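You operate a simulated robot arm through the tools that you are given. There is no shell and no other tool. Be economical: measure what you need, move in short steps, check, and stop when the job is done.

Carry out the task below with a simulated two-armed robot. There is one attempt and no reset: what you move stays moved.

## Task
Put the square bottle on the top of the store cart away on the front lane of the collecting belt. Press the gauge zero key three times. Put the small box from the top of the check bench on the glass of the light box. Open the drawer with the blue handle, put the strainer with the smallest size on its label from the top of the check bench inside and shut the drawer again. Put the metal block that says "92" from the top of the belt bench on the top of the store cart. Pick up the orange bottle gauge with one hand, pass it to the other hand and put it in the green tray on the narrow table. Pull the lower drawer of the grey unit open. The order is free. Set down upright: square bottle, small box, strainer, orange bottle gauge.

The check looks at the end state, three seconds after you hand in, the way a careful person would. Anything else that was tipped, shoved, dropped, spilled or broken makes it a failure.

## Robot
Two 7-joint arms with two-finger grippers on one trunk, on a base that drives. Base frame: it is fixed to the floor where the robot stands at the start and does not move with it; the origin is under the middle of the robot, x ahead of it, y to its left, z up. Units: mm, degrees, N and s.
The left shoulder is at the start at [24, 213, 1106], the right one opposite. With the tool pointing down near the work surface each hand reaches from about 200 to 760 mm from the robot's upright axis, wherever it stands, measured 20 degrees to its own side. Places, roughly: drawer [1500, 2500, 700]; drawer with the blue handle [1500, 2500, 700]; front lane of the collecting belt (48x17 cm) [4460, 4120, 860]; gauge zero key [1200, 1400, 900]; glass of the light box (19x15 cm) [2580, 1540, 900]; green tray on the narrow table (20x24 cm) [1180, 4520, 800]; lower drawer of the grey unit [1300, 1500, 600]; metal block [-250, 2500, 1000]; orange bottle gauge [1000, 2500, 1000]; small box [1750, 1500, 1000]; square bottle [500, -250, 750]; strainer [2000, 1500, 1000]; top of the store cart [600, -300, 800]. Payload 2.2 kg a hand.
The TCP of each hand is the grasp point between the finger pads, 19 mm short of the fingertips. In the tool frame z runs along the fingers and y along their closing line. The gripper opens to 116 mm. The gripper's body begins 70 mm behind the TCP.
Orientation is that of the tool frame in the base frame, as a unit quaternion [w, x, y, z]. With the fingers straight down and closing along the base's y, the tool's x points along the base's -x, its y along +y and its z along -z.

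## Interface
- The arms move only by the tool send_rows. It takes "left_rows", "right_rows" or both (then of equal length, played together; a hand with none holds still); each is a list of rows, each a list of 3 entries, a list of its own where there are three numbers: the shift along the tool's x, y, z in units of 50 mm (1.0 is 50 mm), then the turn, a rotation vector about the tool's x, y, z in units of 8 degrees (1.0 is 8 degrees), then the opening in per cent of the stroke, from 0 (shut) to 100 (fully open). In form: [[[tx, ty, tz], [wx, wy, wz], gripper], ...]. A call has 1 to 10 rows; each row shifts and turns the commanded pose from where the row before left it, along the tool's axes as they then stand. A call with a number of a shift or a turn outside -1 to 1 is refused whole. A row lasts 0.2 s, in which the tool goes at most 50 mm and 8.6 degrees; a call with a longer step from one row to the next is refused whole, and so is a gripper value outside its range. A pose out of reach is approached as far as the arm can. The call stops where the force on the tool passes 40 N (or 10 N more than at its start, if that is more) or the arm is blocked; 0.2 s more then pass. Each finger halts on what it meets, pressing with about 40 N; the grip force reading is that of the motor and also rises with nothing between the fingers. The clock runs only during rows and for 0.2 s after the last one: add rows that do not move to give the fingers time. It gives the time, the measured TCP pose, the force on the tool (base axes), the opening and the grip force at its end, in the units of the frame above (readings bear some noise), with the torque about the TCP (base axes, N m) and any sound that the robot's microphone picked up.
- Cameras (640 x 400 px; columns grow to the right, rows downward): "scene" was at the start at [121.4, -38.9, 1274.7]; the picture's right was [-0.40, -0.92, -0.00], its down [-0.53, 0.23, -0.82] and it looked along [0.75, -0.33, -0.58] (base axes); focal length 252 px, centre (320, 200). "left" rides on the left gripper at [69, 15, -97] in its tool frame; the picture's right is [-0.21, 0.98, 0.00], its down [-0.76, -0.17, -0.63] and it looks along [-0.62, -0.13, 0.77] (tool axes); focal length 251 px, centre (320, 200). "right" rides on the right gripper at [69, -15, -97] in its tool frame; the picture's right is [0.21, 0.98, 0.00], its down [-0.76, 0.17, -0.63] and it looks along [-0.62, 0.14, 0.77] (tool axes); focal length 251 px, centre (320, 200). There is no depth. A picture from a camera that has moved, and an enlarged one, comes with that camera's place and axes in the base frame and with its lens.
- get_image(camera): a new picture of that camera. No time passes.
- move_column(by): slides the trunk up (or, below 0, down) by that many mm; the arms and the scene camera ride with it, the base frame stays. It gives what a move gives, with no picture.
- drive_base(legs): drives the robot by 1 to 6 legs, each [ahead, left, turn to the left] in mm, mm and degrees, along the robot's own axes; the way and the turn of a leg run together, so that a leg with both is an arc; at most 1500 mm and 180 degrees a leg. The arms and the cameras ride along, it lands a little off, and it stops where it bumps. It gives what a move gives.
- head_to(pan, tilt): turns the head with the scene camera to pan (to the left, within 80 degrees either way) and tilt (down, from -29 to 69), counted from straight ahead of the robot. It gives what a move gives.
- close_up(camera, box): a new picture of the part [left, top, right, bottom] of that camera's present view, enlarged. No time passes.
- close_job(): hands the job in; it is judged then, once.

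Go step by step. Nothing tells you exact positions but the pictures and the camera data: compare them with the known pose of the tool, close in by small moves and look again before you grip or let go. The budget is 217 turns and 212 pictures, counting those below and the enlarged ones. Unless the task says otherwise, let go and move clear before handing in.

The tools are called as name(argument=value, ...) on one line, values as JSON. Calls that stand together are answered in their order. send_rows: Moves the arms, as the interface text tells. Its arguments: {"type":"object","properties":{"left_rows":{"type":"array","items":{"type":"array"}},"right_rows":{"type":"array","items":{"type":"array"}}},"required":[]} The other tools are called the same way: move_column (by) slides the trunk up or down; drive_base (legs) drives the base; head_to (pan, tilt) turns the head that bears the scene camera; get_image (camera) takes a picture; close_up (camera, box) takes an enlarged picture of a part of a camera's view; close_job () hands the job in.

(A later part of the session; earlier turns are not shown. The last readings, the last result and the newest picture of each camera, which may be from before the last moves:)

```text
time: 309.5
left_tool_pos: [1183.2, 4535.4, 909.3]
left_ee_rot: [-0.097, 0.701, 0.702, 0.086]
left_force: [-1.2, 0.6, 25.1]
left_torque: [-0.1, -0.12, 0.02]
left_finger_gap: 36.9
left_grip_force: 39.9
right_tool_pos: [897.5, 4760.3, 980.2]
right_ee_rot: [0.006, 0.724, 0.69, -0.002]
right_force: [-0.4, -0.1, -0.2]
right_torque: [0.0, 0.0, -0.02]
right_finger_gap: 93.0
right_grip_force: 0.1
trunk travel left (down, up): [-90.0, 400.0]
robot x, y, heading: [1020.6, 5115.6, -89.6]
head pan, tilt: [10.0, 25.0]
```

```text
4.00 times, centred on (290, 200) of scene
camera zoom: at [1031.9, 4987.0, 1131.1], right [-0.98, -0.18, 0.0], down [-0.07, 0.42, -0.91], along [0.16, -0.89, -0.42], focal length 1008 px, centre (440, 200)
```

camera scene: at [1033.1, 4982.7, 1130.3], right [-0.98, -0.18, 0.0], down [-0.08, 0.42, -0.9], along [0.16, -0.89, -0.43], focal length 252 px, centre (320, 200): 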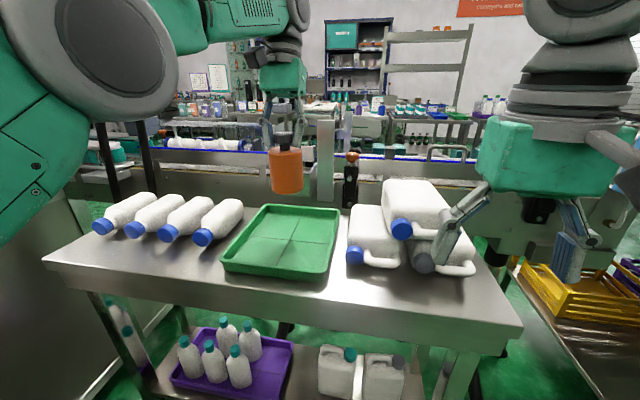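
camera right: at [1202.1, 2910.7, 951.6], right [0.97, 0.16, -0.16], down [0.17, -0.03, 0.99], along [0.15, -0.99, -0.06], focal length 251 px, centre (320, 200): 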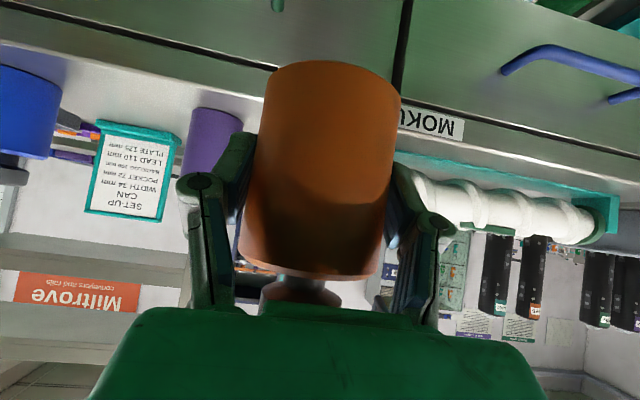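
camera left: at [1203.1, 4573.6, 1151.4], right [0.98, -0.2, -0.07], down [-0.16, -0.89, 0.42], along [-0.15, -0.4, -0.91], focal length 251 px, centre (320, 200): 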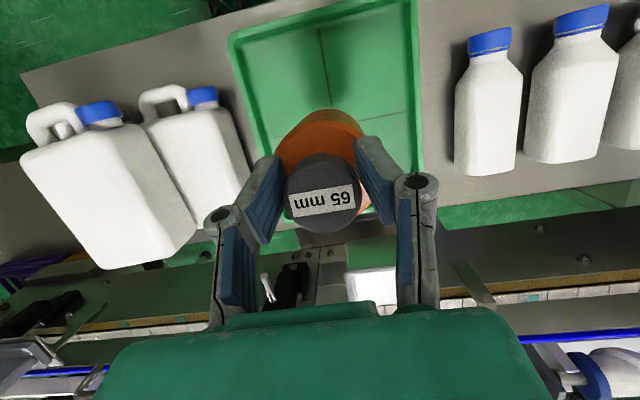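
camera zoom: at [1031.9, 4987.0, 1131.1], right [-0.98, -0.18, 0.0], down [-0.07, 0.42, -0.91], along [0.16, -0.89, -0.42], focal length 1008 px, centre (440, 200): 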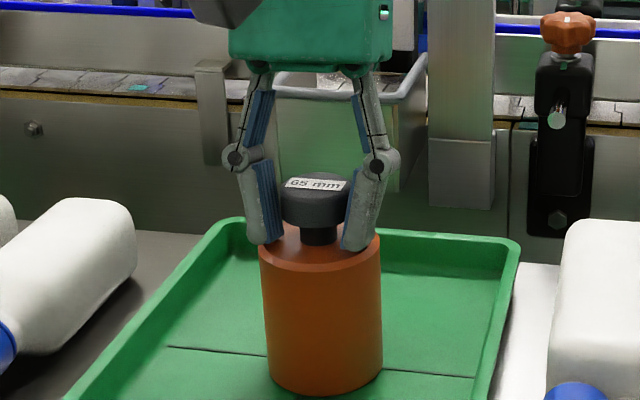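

Contact. Ease, open and rise.

send_rows(left_rows=[[[0.015, 0, -0.06], [0, 0, 0], 20], [[0, 0, 0], [0, 0, 0], 40], [[0, 0, 0], [0, 0, 0], 60], [[0, 0, 0], [0, 0, 0], 60], [[0.1, 0, -0.4], [0, 0, 0], 60], [[0.19, 0, -0.7], [0, 0, 0], 60], [[0.19, 0, -0.7], [0, 0, 0], 60], [[0.19, 0, -0.7], [0, 0, 0], 60]])

get_image(camera="scene")

```text
time: 311.3
left_tool_pos: [1185.7, 4534.3, 1039.2]
left_ee_rot: [-0.098, 0.7, 0.702, 0.087]
left_force: [-0.4, 0.1, 0.6]
left_torque: [-0.01, -0.02, -0.06]
left_finger_gap: 69.8
left_grip_force: 0.1
right_tool_pos: [897.8, 4759.0, 979.3]
right_ee_rot: [0.006, 0.724, 0.689, -0.002]
right_force: [-0.4, 0.8, 0.2]
right_torque: [0.01, 0.02, 0.01]
right_finger_gap: 92.8
right_grip_force: 0.0
trunk travel left (down, up): [-90.0, 400.0]
robot x, y, heading: [1016.0, 5118.6, -89.6]
head pan, tilt: [10.0, 25.0]
```

```text
93 pictures are left
camera scene: at [1032.9, 4983.1, 1130.4], right [-0.98, -0.18, 0.0], down [-0.08, 0.42, -0.9], along [0.16, -0.89, -0.43], focal length 252 px, centre (320, 200)
```

scene: 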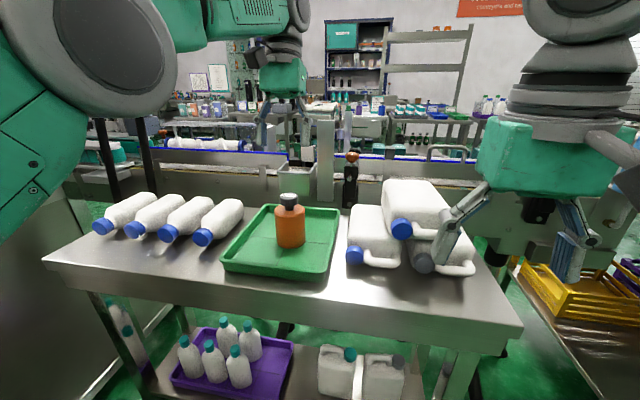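

The gauge stands upright in the green tray. Retract and drive back the same way to the aisle, facing the belt bench.

send_rows(left_rows=[[[0.82, 0, 0.22], [0, 0, 0], 60], [[0.82, 0, 0.22], [0, 0, 0], 60], [[0.82, 0, 0.22], [0, 0, 0], 60], [[0.82, 0, 0.22], [0, -0.5, 0], 60], [[0.8, 0, 0.2], [0, -0.5, 0], 60], [[0, 0, 0], [0, -0.5, 0], 60], [[0, 0, 0], [0, -0.45, 0], 60]])

drive_base(legs=[[-205, 0, 0], [0, -1050, 0], [0, -1040, 0], [3, 0, 0], [-3, 0, 0]])

head_to(pan=0, tilt=20)

get_image(camera="scene")

```text
time: 312.9
left_tool_pos: [1184.0, 4745.4, 1036.7]
left_ee_rot: [-0.002, 0.706, 0.708, -0.01]
left_force: [0.2, -0.6, 0.2]
left_torque: [-0.02, 0.02, 0.0]
left_finger_gap: 69.7
left_grip_force: 0.0
right_tool_pos: [898.1, 4758.4, 979.6]
right_ee_rot: [0.005, 0.725, 0.689, -0.003]
right_force: [0.3, 0.1, -0.3]
right_torque: [-0.04, -0.05, -0.01]
right_finger_gap: 92.8
right_grip_force: 0.0
trunk travel left (down, up): [-90.0, 400.0]
robot x, y, heading: [1019.9, 5120.8, -89.9]
head pan, tilt: [10.0, 25.0]
```

```text
time: 325.1
left_tool_pos: [-904.3, 4943.8, 1036.0]
left_ee_rot: [-0.003, 0.707, 0.707, -0.01]
left_force: [-0.1, -0.1, -0.2]
left_torque: [0.01, -0.03, -0.01]
left_finger_gap: 69.7
left_grip_force: 0.0
right_tool_pos: [-1191.0, 4957.5, 979.7]
right_ee_rot: [0.003, 0.726, 0.688, -0.003]
right_force: [0.1, 0.8, 0.6]
right_torque: [-0.01, 0.03, 0.04]
right_finger_gap: 92.7
right_grip_force: 0.0
trunk travel left (down, up): [-90.0, 400.0]
robot x, y, heading: [-1074.3, 5316.8, -90.0]
head pan, tilt: [10.0, 25.0]
```

```text
time: 325.8
left_tool_pos: [-906.6, 4945.2, 1037.4]
left_ee_rot: [-0.001, 0.708, 0.707, -0.01]
left_force: [0.1, -0.6, 0.2]
left_torque: [-0.03, -0.01, 0.01]
left_finger_gap: 69.7
left_grip_force: 0.0
right_tool_pos: [-1193.1, 4959.5, 981.0]
right_ee_rot: [0.005, 0.726, 0.688, -0.004]
right_force: [-0.2, -0.2, 0.6]
right_torque: [0.02, 0.0, 0.01]
right_finger_gap: 93.1
right_grip_force: 0.1
trunk travel left (down, up): [-90.0, 400.0]
robot x, y, heading: [-1071.1, 5316.3, -89.9]
head pan, tilt: [0.0, 20.0]
```

```text
92 pictures are left
camera scene: at [-1073.6, 5180.9, 1138.6], right [-1.0, 0.0, 0.0], down [0.0, 0.34, -0.94], along [0.0, -0.94, -0.34], focal length 252 px, centre (320, 200)
```

scene: 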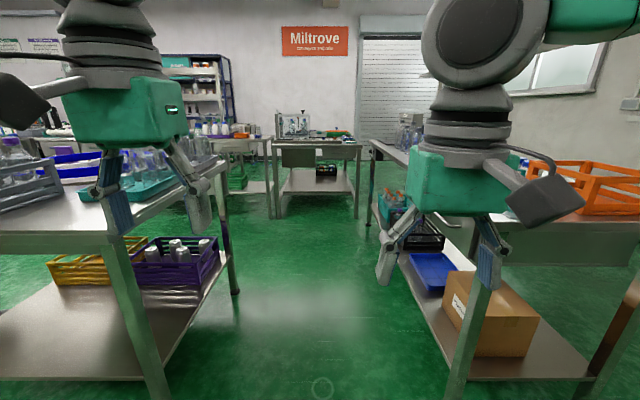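

Passage clear. Drive through and strafe to the belt bench.

drive_base(legs=[[1100, 0, 0], [920, 0, 0], [0, 830, 0], [3, 0, 0], [-3, 0, 0], [3, 0, 0]])

head_to(pan=0, tilt=25)

get_image(camera="scene")

close_up(camera="scene", box=[180, 100, 460, 260])

```text
time: 340.9
left_tool_pos: [-52.8, 2928.7, 1037.4]
left_ee_rot: [-0.001, 0.699, 0.715, -0.009]
left_force: [-0.7, -0.1, 0.2]
left_torque: [0.0, -0.01, 0.05]
left_finger_gap: 69.8
left_grip_force: 0.1
right_tool_pos: [-340.1, 2937.4, 980.6]
right_ee_rot: [0.006, 0.718, 0.696, -0.003]
right_force: [0.5, -0.5, -0.2]
right_torque: [0.04, 0.02, 0.0]
right_finger_gap: 93.0
right_grip_force: 0.2
trunk travel left (down, up): [-90.0, 400.0]
robot x, y, heading: [-227.9, 3294.3, -88.3]
head pan, tilt: [0.0, 20.0]
```

```text
time: 341.6
left_tool_pos: [-55.2, 2931.9, 1038.8]
left_ee_rot: [-0.001, 0.699, 0.715, -0.009]
left_force: [-1.1, 0.4, 0.0]
left_torque: [-0.01, -0.03, -0.04]
left_finger_gap: 69.7
left_grip_force: 0.1
right_tool_pos: [-342.9, 2939.7, 981.1]
right_ee_rot: [0.007, 0.719, 0.695, -0.003]
right_force: [-0.2, 0.5, -0.5]
right_torque: [0.01, -0.06, -0.01]
right_finger_gap: 92.6
right_grip_force: 0.0
trunk travel left (down, up): [-90.0, 400.0]
robot x, y, heading: [-226.2, 3296.1, -88.7]
head pan, tilt: [0.0, 25.0]
```

```text
91 pictures are left
camera scene: at [-229.3, 3163.0, 1130.5], right [-1.0, -0.02, 0.0], down [-0.01, 0.42, -0.91], along [0.02, -0.91, -0.42], focal length 252 px, centre (320, 200)
```

scene: 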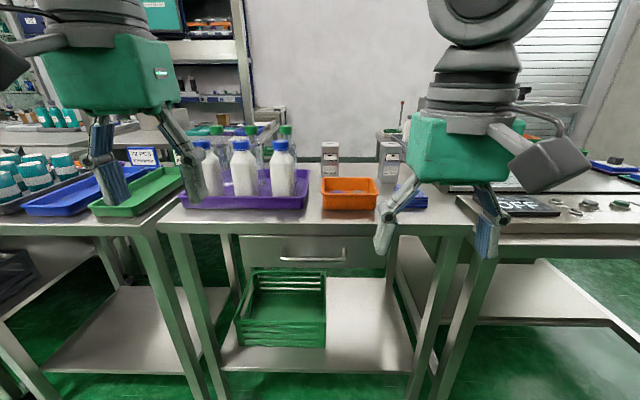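

```text
2.29 times, centred on (320, 180) of scene
camera zoom: at [-229.3, 3163.0, 1130.5], right [-1.0, -0.02, 0.0], down [-0.01, 0.42, -0.91], along [0.02, -0.91, -0.42], focal length 576 px, centre (320, 246)
```

zoom: 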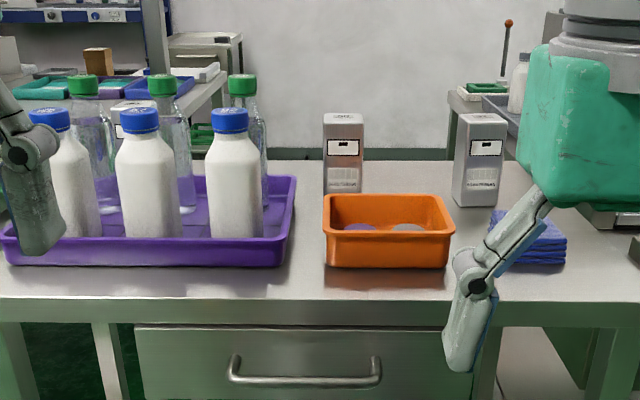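

Two metal blocks stand at the bench's back. Read their labels.

close_up(camera="scene", box=[315, 140, 345, 190])

close_up(camera="scene", box=[370, 135, 410, 195])

```text
8.00 times, centred on (330, 165) of scene
camera zoom: at [-229.3, 3163.0, 1130.5], right [-1.0, -0.02, 0.0], down [-0.01, 0.42, -0.91], along [0.02, -0.91, -0.42], focal length 2017 px, centre (240, 480)
```

zoom: 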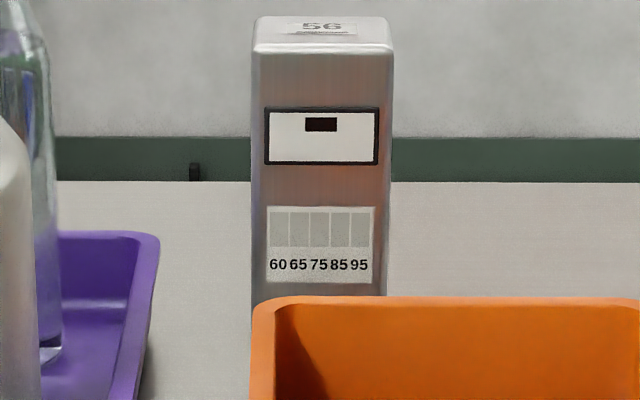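

```text
6.67 times, centred on (390, 165) of scene
camera zoom: at [-229.3, 3163.0, 1130.5], right [-1.0, -0.02, 0.0], down [-0.01, 0.42, -0.91], along [0.02, -0.91, -0.42], focal length 1680 px, centre (-147, 433)
```

zoom: 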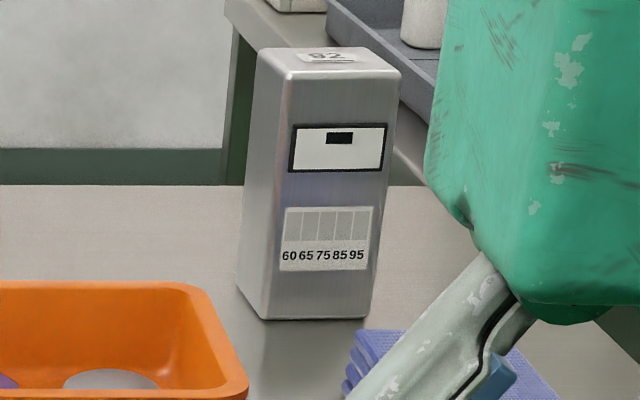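

The right one reads "92" (block near (-425,2430), top z≈973). Raise the trunk 90 mm for clearance, drive 225 mm in.

close_up(camera="scene", box=[384, 138, 400, 150])

move_column(by=90)

drive_base(legs=[[225, 0, -1.3], [3, 0, 0], [-3, 0, 0], [3, 0, 0], [-3, 0, 0], [3, 0, 0]])

head_to(pan=-12, tilt=35)

get_image(camera="scene")

get_image(camera="right")

```text
16.00 times, centred on (392, 144) of scene
camera zoom: at [-229.3, 3163.0, 1130.5], right [-1.0, -0.02, 0.0], down [-0.01, 0.42, -0.91], along [0.02, -0.91, -0.42], focal length 4033 px, centre (-832, 1096)
```

zoom: 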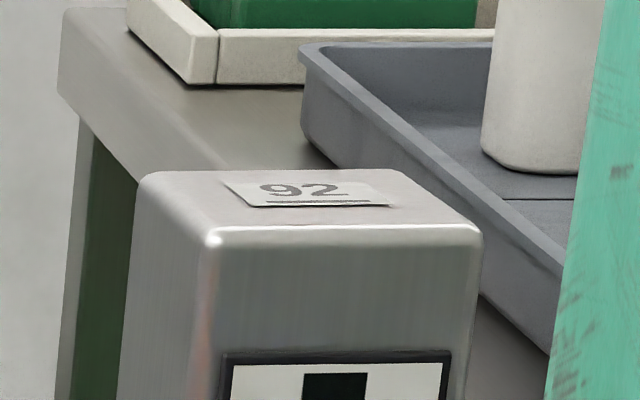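

```text
time: 342.8
left_tool_pos: [-48.0, 2931.5, 1126.7]
left_ee_rot: [-0.002, 0.699, 0.715, -0.011]
left_force: [0.0, 0.5, 0.4]
left_torque: [-0.01, 0.0, -0.01]
left_finger_gap: 69.8
left_grip_force: 0.1
right_tool_pos: [-335.1, 2939.6, 1072.1]
right_ee_rot: [0.005, 0.718, 0.696, -0.005]
right_force: [-0.3, -0.2, -0.1]
right_torque: [0.0, -0.03, -0.01]
right_finger_gap: 92.9
right_grip_force: 0.2
trunk travel left (down, up): [-180.0, 310.0]
robot x, y, heading: [-224.3, 3297.3, -88.6]
head pan, tilt: [0.0, 25.0]
```

```text
time: 346.1
left_tool_pos: [-55.8, 2700.9, 1127.8]
left_ee_rot: [-0.001, 0.707, 0.707, -0.011]
left_force: [0.0, -0.1, 0.2]
left_torque: [0.01, 0.02, 0.01]
left_finger_gap: 69.5
left_grip_force: 0.0
right_tool_pos: [-342.6, 2715.8, 1073.7]
right_ee_rot: [0.005, 0.726, 0.688, -0.004]
right_force: [-0.6, 0.4, -0.5]
right_torque: [0.0, 0.02, 0.0]
right_finger_gap: 92.7
right_grip_force: 0.0
trunk travel left (down, up): [-180.0, 310.0]
robot x, y, heading: [-225.4, 3068.3, -89.9]
head pan, tilt: [0.0, 25.0]
```

```text
time: 346.8
left_tool_pos: [-55.3, 2702.0, 1126.9]
left_ee_rot: [-0.002, 0.707, 0.707, -0.011]
left_force: [0.5, -0.3, 1.2]
left_torque: [0.01, 0.05, -0.03]
left_finger_gap: 69.5
left_grip_force: 0.1
right_tool_pos: [-341.8, 2717.7, 1072.7]
right_ee_rot: [0.007, 0.726, 0.688, -0.006]
right_force: [0.0, 1.2, -0.1]
right_torque: [-0.01, 0.01, 0.02]
right_finger_gap: 92.7
right_grip_force: 0.1
trunk travel left (down, up): [-180.0, 310.0]
robot x, y, heading: [-224.7, 3070.6, -90.0]
head pan, tilt: [-12.0, 35.0]
```

```text
86 pictures are left
camera scene: at [-242.3, 2942.1, 1204.8], right [-0.98, 0.21, 0.0], down [0.12, 0.56, -0.82], along [-0.17, -0.8, -0.58], focal length 252 px, centre (320, 200)
```

scene: 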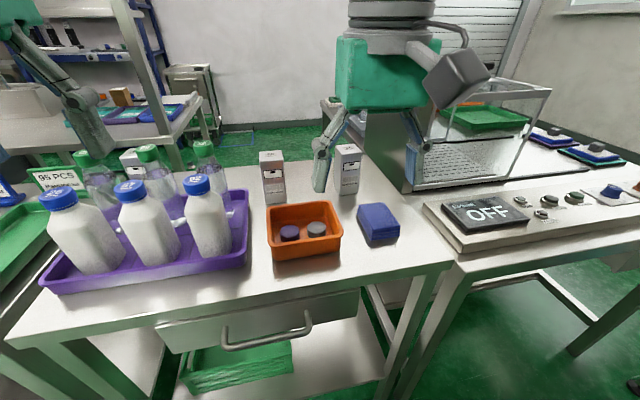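

```text
85 pictures are left
camera right: at [-353.4, 2788.0, 1167.2], right [0.99, 0.16, 0.0], down [0.12, -0.75, 0.64], along [0.1, -0.64, -0.76], focal length 251 px, centre (320, 200)
```

right: 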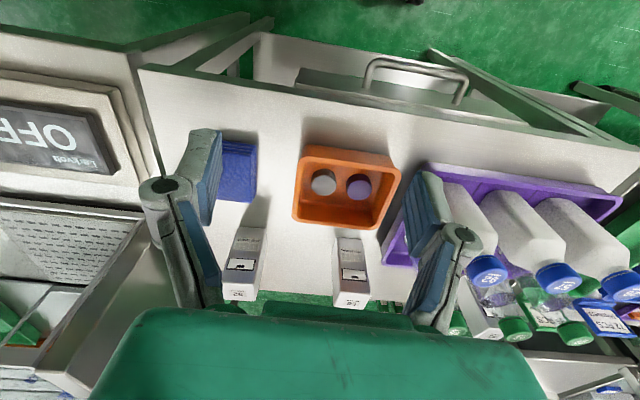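

close_up(camera="right", box=[190, 200, 310, 310])

close_up(camera="scene", box=[310, 130, 390, 210])

```text
3.64 times, centred on (250, 255) of right
camera zoom: at [-353.4, 2788.0, 1167.2], right [0.99, 0.16, 0.0], down [0.12, -0.75, 0.64], along [0.1, -0.64, -0.76], focal length 914 px, centre (574, 0)
```

zoom: 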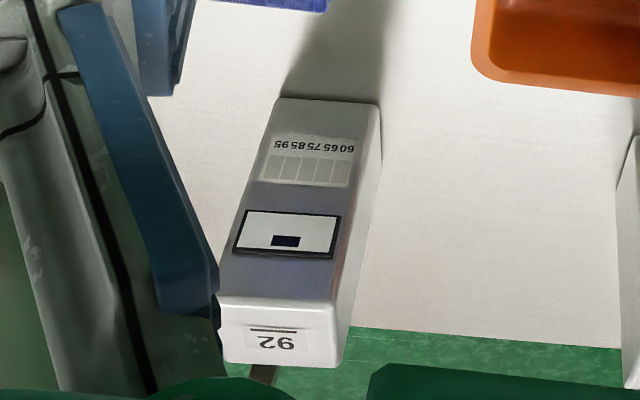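

```text
5.00 times, centred on (350, 170) of scene
camera zoom: at [-242.3, 2942.1, 1204.8], right [-0.98, 0.21, 0.0], down [0.12, 0.56, -0.82], along [-0.17, -0.8, -0.58], focal length 1260 px, centre (170, 350)
```

zoom: 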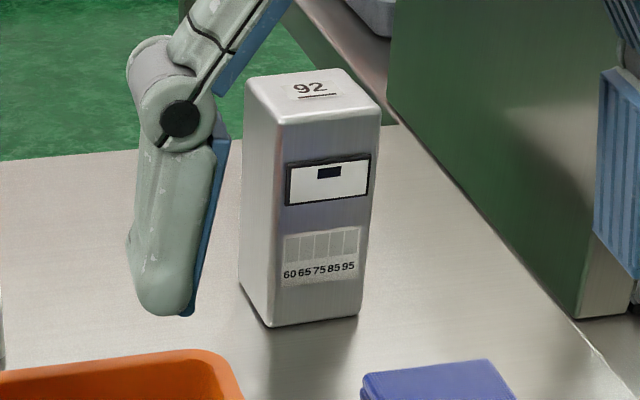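

Block top centre (-416.5,2434.5,971), yawed ≈10°. Move above it and align the fingers.

send_rows(right_rows=[[[-0.819, -0.169, 0], [0, 0, 0], 80], [[-0.819, -0.169, 0], [0, 0, 0], 80], [[-0.819, -0.169, 0], [0, 0, 0], 80], [[-0.819, -0.169, 0], [0, 0, 0], 80], [[-0.819, -0.169, 0], [0, 0, 0], 80], [[-0.819, -0.169, 0], [0, 0, 0], 80], [[-0.819, -0.169, 0], [0, 0, 0], 80], [[0, 0, 0], [0, 0, -0.81], 80], [[0, 0, 0], [0, 0, -0.81], 80], [[0, 0, 0], [0, 0, 0], 80]])

get_image(camera="right")

get_image(camera="scene")

```text
time: 349.0
left_tool_pos: [-55.5, 2701.0, 1128.3]
left_ee_rot: [-0.001, 0.707, 0.707, -0.011]
left_force: [0.0, 0.1, -0.6]
left_torque: [0.03, -0.01, 0.02]
left_finger_gap: 69.7
left_grip_force: 0.0
right_tool_pos: [-417.6, 2434.0, 1076.2]
right_ee_rot: [0.005, 0.643, 0.766, -0.006]
right_force: [0.0, -0.3, 0.0]
right_torque: [-0.01, -0.01, -0.01]
right_finger_gap: 93.0
right_grip_force: 0.0
trunk travel left (down, up): [-180.0, 310.0]
robot x, y, heading: [-225.3, 3069.0, -89.9]
head pan, tilt: [-12.0, 35.0]
```

```text
82 pictures are left
camera right: at [-444.1, 2500.6, 1171.4], right [0.93, 0.38, 0.0], down [0.29, -0.71, 0.64], along [0.24, -0.6, -0.76], focal length 251 px, centre (320, 200)
```

right: 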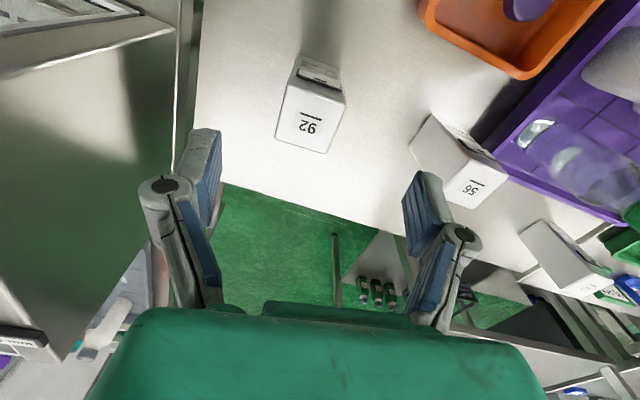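

```text
81 pictures are left
camera scene: at [-242.1, 2940.5, 1204.6], right [-0.98, 0.21, 0.0], down [0.12, 0.56, -0.82], along [-0.17, -0.8, -0.58], focal length 252 px, centre (320, 200)
```

scene: 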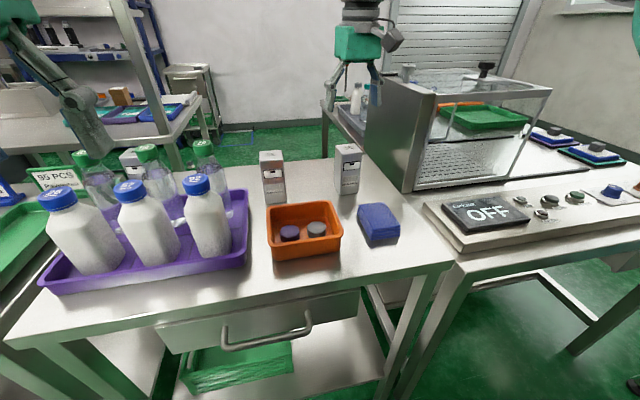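

Refined block centre ≈(-422,2417). Correct and descend to just above it.

send_rows(right_rows=[[[-0.32, -0.146, 0], [0, 0, 0], 80], [[0, 0, 0.6], [0, 0, 0], 80], [[0, 0, 0.8], [0, 0, 0], 80], [[0, 0, 0], [0, 0, 0], 80]])

get_image(camera="right")

close_up(camera="scene", box=[300, 80, 420, 210])

```text
time: 350.0
left_tool_pos: [-55.7, 2702.5, 1128.0]
left_ee_rot: [-0.001, 0.707, 0.707, -0.012]
left_force: [0.1, -1.1, -0.1]
left_torque: [0.0, 0.01, -0.01]
left_finger_gap: 69.6
left_grip_force: 0.1
right_tool_pos: [-421.9, 2415.8, 1006.6]
right_ee_rot: [0.006, 0.644, 0.765, -0.006]
right_force: [-1.1, 0.2, -0.7]
right_torque: [0.01, -0.02, -0.03]
right_finger_gap: 92.7
right_grip_force: 0.0
trunk travel left (down, up): [-180.0, 310.0]
robot x, y, heading: [-222.3, 3068.6, -90.1]
head pan, tilt: [-12.0, 35.0]
```

```text
80 pictures are left
camera right: at [-449.2, 2482.3, 1102.2], right [0.93, 0.38, 0.0], down [0.29, -0.71, 0.64], along [0.24, -0.6, -0.76], focal length 251 px, centre (320, 200)
```

right: 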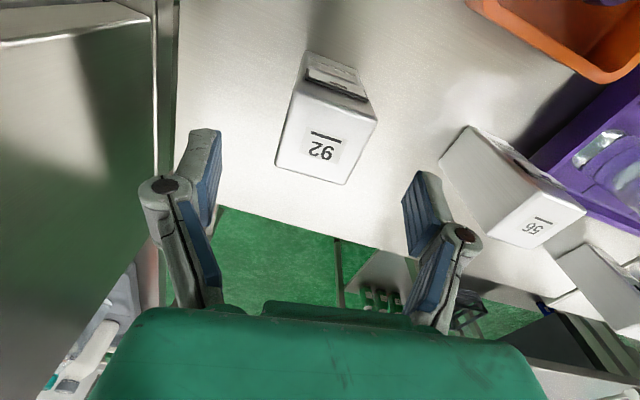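

```text
3.08 times, centred on (360, 145) of scene
camera zoom: at [-242.2, 2940.8, 1204.7], right [-0.98, 0.21, 0.0], down [0.12, 0.56, -0.82], along [-0.17, -0.8, -0.58], focal length 776 px, centre (197, 369)
```

zoom: 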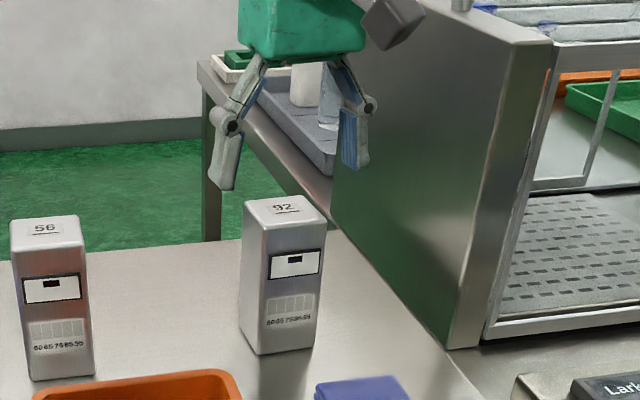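

Aligned over the block. Descend around it and grip.

send_rows(right_rows=[[[-0.03, 0, 0.5], [0, 0, 0], 80], [[-0.03, 0, 0.5], [0, 0, 0], 80], [[0, 0, 0.45], [0, 0, 0], 80], [[0, 0, 0], [0, 0, 0], 65], [[0, 0, 0], [0, 0, 0], 50], [[0, 0, 0], [0, 0, 0], 38], [[0, 0, 0], [0, 0, 0], 25], [[0, 0, 0], [0, 0, 0], 15], [[0, 0, 0], [0, 0, 0], 15]])

get_image(camera="right")

```text
time: 352.0
left_tool_pos: [-54.8, 2703.2, 1129.0]
left_ee_rot: [-0.002, 0.708, 0.707, -0.012]
left_force: [0.6, 0.3, -0.5]
left_torque: [-0.01, 0.0, 0.0]
left_finger_gap: 69.6
left_grip_force: 0.0
right_tool_pos: [-420.8, 2411.8, 934.6]
right_ee_rot: [0.006, 0.644, 0.765, -0.005]
right_force: [-0.1, 0.0, 1.3]
right_torque: [-0.03, -0.02, -0.06]
right_finger_gap: 51.8
right_grip_force: 39.4
trunk travel left (down, up): [-180.0, 310.0]
robot x, y, heading: [-220.0, 3069.9, -89.8]
head pan, tilt: [-12.0, 35.0]
```

```text
78 pictures are left
camera right: at [-447.7, 2478.4, 1029.9], right [0.93, 0.38, 0.0], down [0.29, -0.71, 0.64], along [0.24, -0.6, -0.76], focal length 251 px, centre (320, 200)
```

right: 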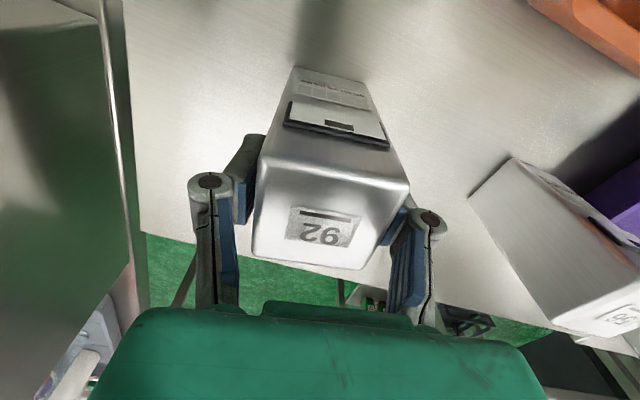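

Gripped (51.8 mm). Lift gently and check for slip.

send_rows(right_rows=[[[0, 0, -0.3], [0, 0, 0], 10], [[0, 0, -0.5], [0, 0, 0], 10], [[0, 0, -0.7], [0, 0, 0], 10], [[0, 0, -0.8], [0, 0, 0], 10], [[0, 0, -0.5], [0, 0, 0], 10]])

get_image(camera="right")

```text
time: 353.2
left_tool_pos: [-54.8, 2701.0, 1129.5]
left_ee_rot: [-0.001, 0.707, 0.707, -0.012]
left_force: [0.1, -1.0, -0.2]
left_torque: [0.0, 0.0, -0.02]
left_finger_gap: 69.5
left_grip_force: 0.0
right_tool_pos: [-419.7, 2413.5, 1075.1]
right_ee_rot: [0.005, 0.643, 0.766, -0.005]
right_force: [-0.7, 0.5, -4.4]
right_torque: [-0.03, 0.01, -0.04]
right_finger_gap: 51.5
right_grip_force: 39.7
trunk travel left (down, up): [-180.0, 310.0]
robot x, y, heading: [-223.1, 3069.0, -89.9]
head pan, tilt: [-12.0, 35.0]
```

```text
77 pictures are left
camera right: at [-446.9, 2479.9, 1170.6], right [0.93, 0.38, 0.0], down [0.29, -0.71, 0.64], along [0.24, -0.6, -0.77], focal length 251 px, centre (320, 200)
```

right: 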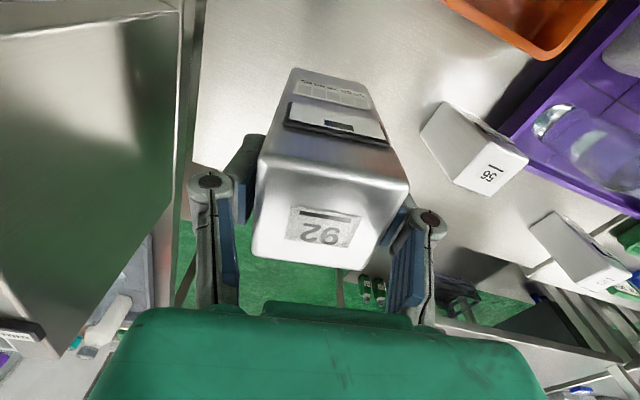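

Block held firmly. Pull back and drive east along the aisle.

send_rows(right_rows=[[[0.877, 0.323, 0], [0, 0, 0], 10], [[0.877, 0.323, 0], [0, 0, 0], 10], [[0.877, 0.323, 0], [0, 0, 0], 10], [[0.877, 0.323, 0], [0, 0, 0], 10], [[0.877, 0.323, 0], [0, 0, 0], 10], [[0.877, 0.323, 0], [0, 0, 0], 10], [[0, 0, 0], [0, 0, 0], 10]])

drive_base(legs=[[-240, 0, 0], [0, 1300, 0], [0, 1300, 0], [0, 1120, 0], [3, 0, 0], [-3, 0, 0]])

head_to(pan=0, tilt=18)

get_image(camera="scene")

```text
time: 354.8
left_tool_pos: [-58.9, 2701.3, 1127.8]
left_ee_rot: [-0.001, 0.707, 0.707, -0.009]
left_force: [-0.7, -0.6, -0.4]
left_torque: [0.02, 0.0, 0.03]
left_finger_gap: 69.9
left_grip_force: 0.0
right_tool_pos: [-373.0, 2690.4, 1068.0]
right_ee_rot: [0.007, 0.644, 0.765, -0.005]
right_force: [-0.2, -0.8, -4.3]
right_torque: [-0.02, -0.01, -0.01]
right_finger_gap: 51.6
right_grip_force: 39.6
trunk travel left (down, up): [-180.0, 310.0]
robot x, y, heading: [-219.6, 3072.7, -89.9]
head pan, tilt: [-12.0, 35.0]
```

```text
time: 374.7
left_tool_pos: [3635.2, 2921.8, 1128.0]
left_ee_rot: [-0.001, 0.715, 0.699, -0.01]
left_force: [-0.7, 0.3, 0.3]
left_torque: [-0.03, -0.01, 0.03]
left_finger_gap: 69.7
left_grip_force: 0.0
right_tool_pos: [3319.8, 2917.0, 1068.7]
right_ee_rot: [0.006, 0.652, 0.758, -0.005]
right_force: [0.3, -0.3, -4.4]
right_torque: [0.0, -0.03, 0.02]
right_finger_gap: 51.5
right_grip_force: 40.0
trunk travel left (down, up): [-180.0, 310.0]
robot x, y, heading: [3476.8, 3293.8, -91.0]
head pan, tilt: [-12.0, 35.0]
```

```text
time: 375.5
left_tool_pos: [3635.2, 2924.1, 1128.7]
left_ee_rot: [0.0, 0.715, 0.699, -0.011]
left_force: [0.0, -0.5, 0.5]
left_torque: [-0.03, 0.0, -0.01]
left_finger_gap: 69.6
left_grip_force: 0.2
right_tool_pos: [3321.2, 2919.6, 1070.4]
right_ee_rot: [0.006, 0.652, 0.758, -0.006]
right_force: [-0.2, 0.2, -4.3]
right_torque: [-0.01, 0.0, 0.0]
right_finger_gap: 51.6
right_grip_force: 39.7
trunk travel left (down, up): [-180.0, 310.0]
robot x, y, heading: [3477.4, 3291.9, -91.1]
head pan, tilt: [0.0, 18.0]
```

```text
76 pictures are left
camera scene: at [3472.8, 3158.8, 1231.7], right [-1.0, 0.02, 0.0], down [0.01, 0.31, -0.95], along [-0.02, -0.95, -0.31], focal length 252 px, centre (320, 200)
```

scene: 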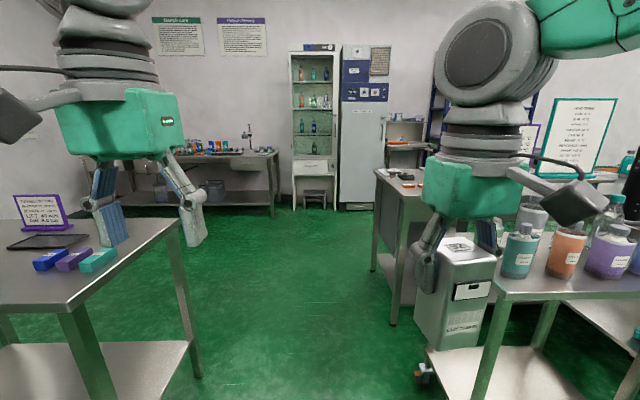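

Corridor clear. Drive south through it and then strafe west along the front aisle, facing the cart side.

drive_base(legs=[[1320, 0, 1.1], [1320, 0, 0], [0, -1300, 0], [0, -1200, 0], [3, 0, 0], [-3, 0, 0]])

head_to(pan=-20, tilt=25)

get_image(camera="scene")

```text
time: 400.9
left_tool_pos: [1082.1, 312.6, 1129.0]
left_ee_rot: [0.0, 0.711, 0.704, -0.011]
left_force: [-0.5, -0.4, -0.4]
left_torque: [-0.01, -0.02, 0.02]
left_finger_gap: 69.8
left_grip_force: 0.1
right_tool_pos: [766.8, 303.2, 1068.4]
right_ee_rot: [0.006, 0.648, 0.762, -0.004]
right_force: [0.4, -0.2, -4.5]
right_torque: [-0.01, -0.03, -0.01]
right_finger_gap: 51.7
right_grip_force: 39.9
trunk travel left (down, up): [-180.0, 310.0]
robot x, y, heading: [917.9, 681.3, -90.7]
head pan, tilt: [0.0, 18.0]
```

```text
time: 401.7
left_tool_pos: [1081.9, 314.6, 1129.8]
left_ee_rot: [-0.001, 0.711, 0.703, -0.012]
left_force: [-0.4, -0.3, 0.2]
left_torque: [-0.02, -0.01, 0.06]
left_finger_gap: 69.6
left_grip_force: 0.0
right_tool_pos: [767.7, 305.7, 1070.0]
right_ee_rot: [0.006, 0.649, 0.761, -0.007]
right_force: [-0.1, 0.2, -3.4]
right_torque: [0.04, -0.03, -0.01]
right_finger_gap: 51.6
right_grip_force: 39.9
trunk travel left (down, up): [-180.0, 310.0]
robot x, y, heading: [920.9, 682.2, -90.5]
head pan, tilt: [-20.0, 25.0]
```

```text
75 pictures are left
camera scene: at [881.7, 552.1, 1220.4], right [-0.94, 0.35, 0.0], down [0.15, 0.4, -0.9], along [-0.32, -0.85, -0.43], focal length 252 px, centre (320, 200)
```

scene: 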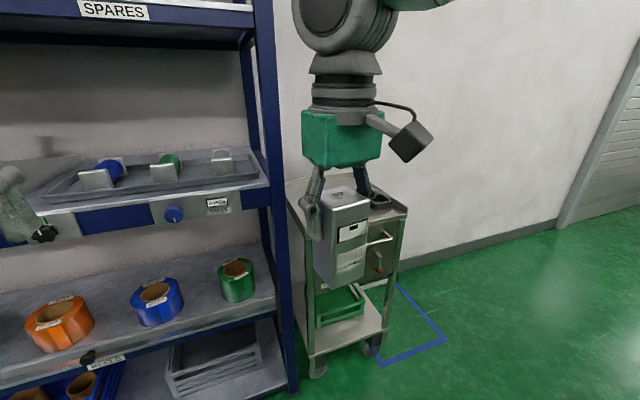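

The cart is right of the shelf post. Retract the left hand a bit, and drive to about (700,385).

send_rows(left_rows=[[[0.8, 0, 0], [0, 0, 0], 60], [[0.8, 0, 0], [0, 0, 0], 60]])

drive_base(legs=[[0, -215, 0.6], [295, 0, 0], [3, 0, 0], [-3, 0, 0], [3, 0, 0], [-3, 0, 0]])

head_to(pan=-12, tilt=35)

get_image(camera="scene")

get_image(camera="right")

```text
time: 402.3
left_tool_pos: [1086.6, 396.2, 1128.4]
left_ee_rot: [-0.001, 0.711, 0.703, -0.014]
left_force: [-0.3, -0.3, 0.4]
left_torque: [-0.01, 0.01, 0.03]
left_finger_gap: 69.7
left_grip_force: 0.1
right_tool_pos: [770.4, 306.6, 1070.7]
right_ee_rot: [0.007, 0.648, 0.761, -0.008]
right_force: [-1.0, -0.9, -4.5]
right_torque: [-0.03, 0.0, 0.01]
right_finger_gap: 51.5
right_grip_force: 39.9
trunk travel left (down, up): [-180.0, 310.0]
robot x, y, heading: [920.6, 681.7, -90.6]
head pan, tilt: [-20.0, 25.0]
```

```text
time: 406.8
left_tool_pos: [872.6, 101.6, 1127.6]
left_ee_rot: [-0.001, 0.707, 0.707, -0.013]
left_force: [0.7, -0.5, 0.9]
left_torque: [0.01, 0.01, 0.03]
left_finger_gap: 69.5
left_grip_force: 0.0
right_tool_pos: [559.7, 9.4, 1071.2]
right_ee_rot: [0.005, 0.643, 0.766, -0.006]
right_force: [0.8, 0.0, -4.8]
right_torque: [0.02, -0.02, -0.01]
right_finger_gap: 51.6
right_grip_force: 39.6
trunk travel left (down, up): [-180.0, 310.0]
robot x, y, heading: [706.2, 387.5, -89.8]
head pan, tilt: [-20.0, 25.0]
```

```text
time: 407.5
left_tool_pos: [875.3, 103.8, 1127.5]
left_ee_rot: [0.0, 0.706, 0.708, -0.014]
left_force: [-0.3, 0.4, 0.7]
left_torque: [0.01, 0.02, -0.03]
left_finger_gap: 69.4
left_grip_force: 0.0
right_tool_pos: [559.3, 11.4, 1070.2]
right_ee_rot: [0.005, 0.643, 0.766, -0.007]
right_force: [0.6, 0.6, -3.7]
right_torque: [-0.01, -0.01, 0.05]
right_finger_gap: 51.5
right_grip_force: 40.4
trunk travel left (down, up): [-180.0, 310.0]
robot x, y, heading: [707.7, 385.9, -89.8]
head pan, tilt: [-12.0, 35.0]
```

```text
74 pictures are left
camera scene: at [685.7, 257.9, 1204.8], right [-0.98, 0.21, 0.0], down [0.12, 0.56, -0.82], along [-0.17, -0.8, -0.57], focal length 252 px, centre (320, 200)
```

scene: 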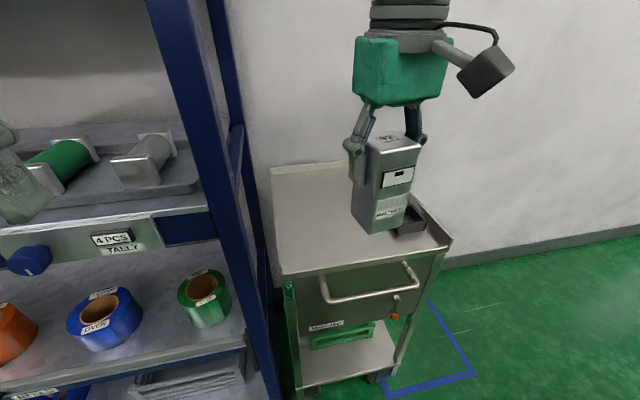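

```text
73 pictures are left
camera right: at [533.1, 78.8, 1166.5], right [0.93, 0.38, -0.01], down [0.29, -0.7, 0.65], along [0.24, -0.6, -0.76], focal length 251 px, centre (320, 200)
```

right: 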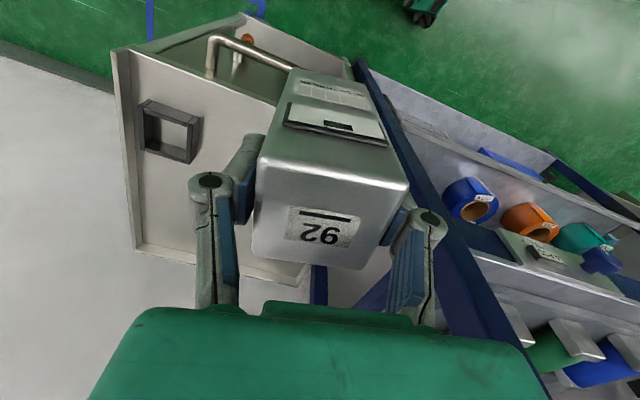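

Cart top spans x≈320–695, y≈-480…-85, with the black frame near (390,-152). Move the block over (530,-265).

send_rows(right_rows=[[[-0.6, -0.18, 0], [0, 0, 0], 10], [[-0.8, -0.23, 0], [0, 0, 0], 10], [[-0.8, -0.23, 0], [0, 0, 0], 10], [[-0.8, -0.23, 0], [0, 0, 0], 10], [[-0.8, -0.23, 0], [0, 0, 0], 10], [[-0.8, -0.23, 0], [0, 0, 0], 10], [[-0.74, -0.2, 0], [0, 0, 0], 10], [[0, 0, 0], [0, 0, 0], 10]])

send_rows(right_rows=[[[0, 0, 0.6], [0, 0, 0], 10], [[0, 0, 0.8], [0, 0, 0], 10], [[0, 0, 0.8], [0, 0, 0], 10], [[0, 0, 0.6], [0, 0, 0], 10], [[0, 0, 0.3], [0, 0, 0], 10], [[0, 0, 0], [0, 0, 0], 10]])

get_image(camera="scene")

get_image(camera="right")

```text
time: 409.3
left_tool_pos: [875.5, 105.5, 1128.2]
left_ee_rot: [0.0, 0.707, 0.707, -0.014]
left_force: [0.1, 0.2, 0.4]
left_torque: [-0.05, 0.01, -0.02]
left_finger_gap: 69.5
left_grip_force: 0.1
right_tool_pos: [529.1, -264.0, 1080.1]
right_ee_rot: [0.006, 0.643, 0.766, -0.008]
right_force: [1.2, 0.4, -3.3]
right_torque: [-0.02, 0.0, 0.0]
right_finger_gap: 51.5
right_grip_force: 39.3
trunk travel left (down, up): [-180.0, 310.0]
robot x, y, heading: [701.7, 381.2, -90.0]
head pan, tilt: [-12.0, 35.0]
```

```text
time: 410.7
left_tool_pos: [875.3, 103.6, 1129.0]
left_ee_rot: [0.0, 0.706, 0.708, -0.013]
left_force: [-0.1, 0.0, -0.6]
left_torque: [-0.01, -0.04, 0.04]
left_finger_gap: 69.8
left_grip_force: 0.0
right_tool_pos: [529.8, -268.5, 922.5]
right_ee_rot: [0.005, 0.644, 0.765, -0.008]
right_force: [0.0, -0.2, -4.3]
right_torque: [-0.05, -0.02, -0.01]
right_finger_gap: 51.6
right_grip_force: 40.1
trunk travel left (down, up): [-180.0, 310.0]
robot x, y, heading: [706.7, 386.3, -89.9]
head pan, tilt: [-12.0, 35.0]
```

```text
72 pictures are left
camera scene: at [685.9, 255.7, 1204.6], right [-0.98, 0.21, 0.0], down [0.12, 0.56, -0.82], along [-0.17, -0.8, -0.58], focal length 252 px, centre (320, 200)
```

scene: 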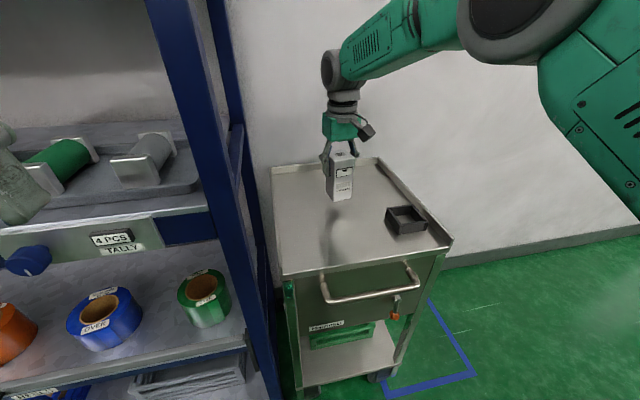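

```text
71 pictures are left
camera right: at [502.9, -201.2, 1017.2], right [0.93, 0.38, -0.01], down [0.29, -0.7, 0.65], along [0.24, -0.6, -0.76], focal length 251 px, centre (320, 200)
```

right: 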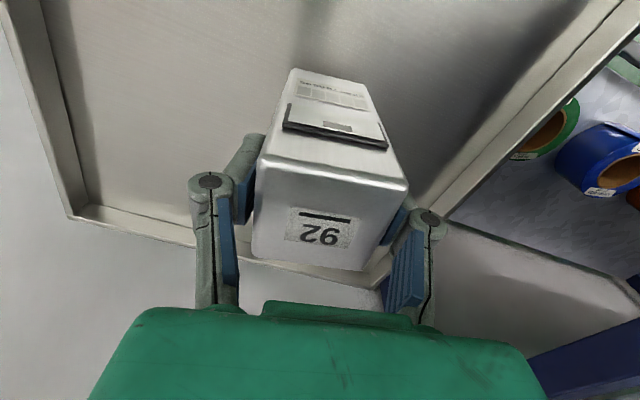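

send_rows(right_rows=[[[0, 0, 0.3], [0, 0, 0], 10], [[0, 0, 0.16], [0, 0, 0], 10], [[0, 0, 0], [0, 0, 0], 10]])

close_up(camera="scene", box=[280, 120, 420, 250])

```text
time: 411.5
left_tool_pos: [875.6, 104.5, 1128.8]
left_ee_rot: [0.001, 0.706, 0.708, -0.013]
left_force: [-0.1, -0.8, 0.7]
left_torque: [-0.02, 0.0, -0.01]
left_finger_gap: 69.7
left_grip_force: 0.1
right_tool_pos: [528.8, -268.7, 899.4]
right_ee_rot: [0.005, 0.644, 0.765, -0.007]
right_force: [1.0, -0.9, -4.1]
right_torque: [0.0, 0.01, 0.0]
right_finger_gap: 51.6
right_grip_force: 39.7
trunk travel left (down, up): [-180.0, 310.0]
robot x, y, heading: [703.9, 386.2, -89.8]
head pan, tilt: [-12.0, 35.0]
```

```text
3.08 times, centred on (350, 185) of scene
camera zoom: at [686.0, 255.5, 1204.5], right [-0.98, 0.21, 0.0], down [0.12, 0.56, -0.82], along [-0.17, -0.8, -0.58], focal length 776 px, centre (228, 246)
```

zoom: 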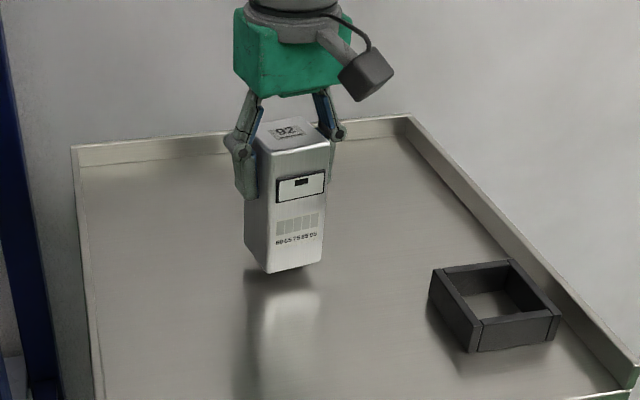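

send_rows(right_rows=[[[0, 0, 0.12], [0, 0, 0], 10], [[0, 0, 0.1], [0, 0, 0], 10], [[0, 0, 0], [0, 0, 0], 10]])

send_rows(right_rows=[[[0, 0, 0.08], [0, 0, 0], 10], [[0, 0, 0], [0, 0, 0], 10]])

close_up(camera="scene", box=[280, 120, 420, 250])

```text
time: 412.3
left_tool_pos: [874.5, 104.1, 1127.5]
left_ee_rot: [0.0, 0.707, 0.707, -0.013]
left_force: [-1.1, -0.5, -0.8]
left_torque: [-0.02, -0.03, 0.01]
left_finger_gap: 69.9
left_grip_force: 0.1
right_tool_pos: [530.6, -267.7, 888.8]
right_ee_rot: [0.005, 0.644, 0.765, -0.008]
right_force: [-0.1, -0.8, -5.4]
right_torque: [-0.02, 0.01, -0.01]
right_finger_gap: 51.6
right_grip_force: 39.9
trunk travel left (down, up): [-180.0, 310.0]
robot x, y, heading: [708.3, 388.0, -90.0]
head pan, tilt: [-12.0, 35.0]
```

```text
time: 412.9
left_tool_pos: [875.8, 104.0, 1128.0]
left_ee_rot: [0.0, 0.706, 0.708, -0.015]
left_force: [-0.4, -0.1, -0.9]
left_torque: [-0.02, -0.03, -0.03]
left_finger_gap: 69.6
left_grip_force: 0.1
right_tool_pos: [530.0, -268.9, 885.2]
right_ee_rot: [0.006, 0.643, 0.766, -0.009]
right_force: [-0.3, -0.7, 3.8]
right_torque: [0.27, -0.11, 0.05]
right_finger_gap: 51.6
right_grip_force: 40.1
trunk travel left (down, up): [-180.0, 310.0]
robot x, y, heading: [705.9, 387.2, -90.0]
head pan, tilt: [-12.0, 35.0]
```

```text
3.08 times, centred on (350, 185) of scene
camera zoom: at [686.2, 256.7, 1204.8], right [-0.98, 0.21, 0.0], down [0.12, 0.56, -0.82], along [-0.17, -0.8, -0.58], focal length 776 px, centre (228, 246)
```

zoom: 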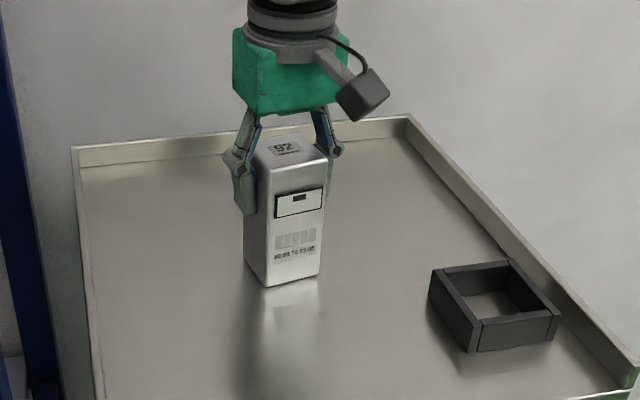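

Touching down. Open and rise.

send_rows(right_rows=[[[0, 0, 0.02], [0, 0, 0], 30], [[0, 0, 0], [0, 0, 0], 46], [[0, 0, 0], [0, 0, 0], 60], [[0, 0, 0], [0, 0, 0], 80], [[0, 0, -0.4], [0, 0, 0], 80], [[0, 0, -0.8], [0, 0, 0], 80], [[0, 0, -0.9], [0, 0, 0], 80], [[0, 0, -0.9], [0, 0, 0], 80], [[0, 0, -0.7], [0, 0, 0], 80]])

get_image(camera="scene")

```text
time: 414.9
left_tool_pos: [875.2, 103.9, 1127.4]
left_ee_rot: [-0.002, 0.706, 0.708, -0.013]
left_force: [0.6, -0.2, -0.7]
left_torque: [0.03, 0.0, -0.05]
left_finger_gap: 69.7
left_grip_force: 0.0
right_tool_pos: [531.3, -265.1, 1069.5]
right_ee_rot: [0.006, 0.644, 0.765, -0.008]
right_force: [0.6, -0.3, 0.2]
right_torque: [0.0, 0.0, 0.01]
right_finger_gap: 92.9
right_grip_force: 0.0
trunk travel left (down, up): [-180.0, 310.0]
robot x, y, heading: [702.4, 384.3, -89.8]
head pan, tilt: [-12.0, 35.0]
```

```text
68 pictures are left
camera scene: at [686.3, 256.6, 1204.7], right [-0.98, 0.21, 0.0], down [0.12, 0.56, -0.82], along [-0.17, -0.8, -0.58], focal length 252 px, centre (320, 200)
```

scene: 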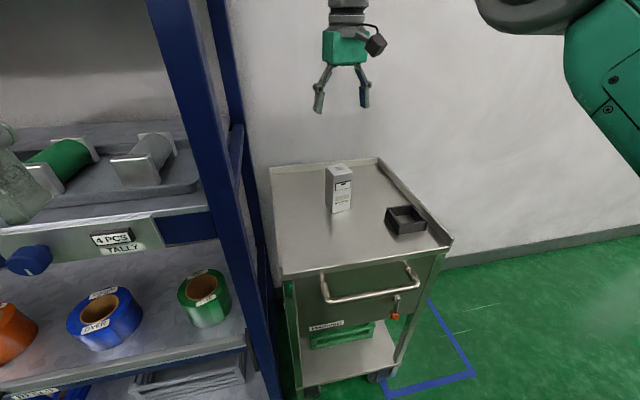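

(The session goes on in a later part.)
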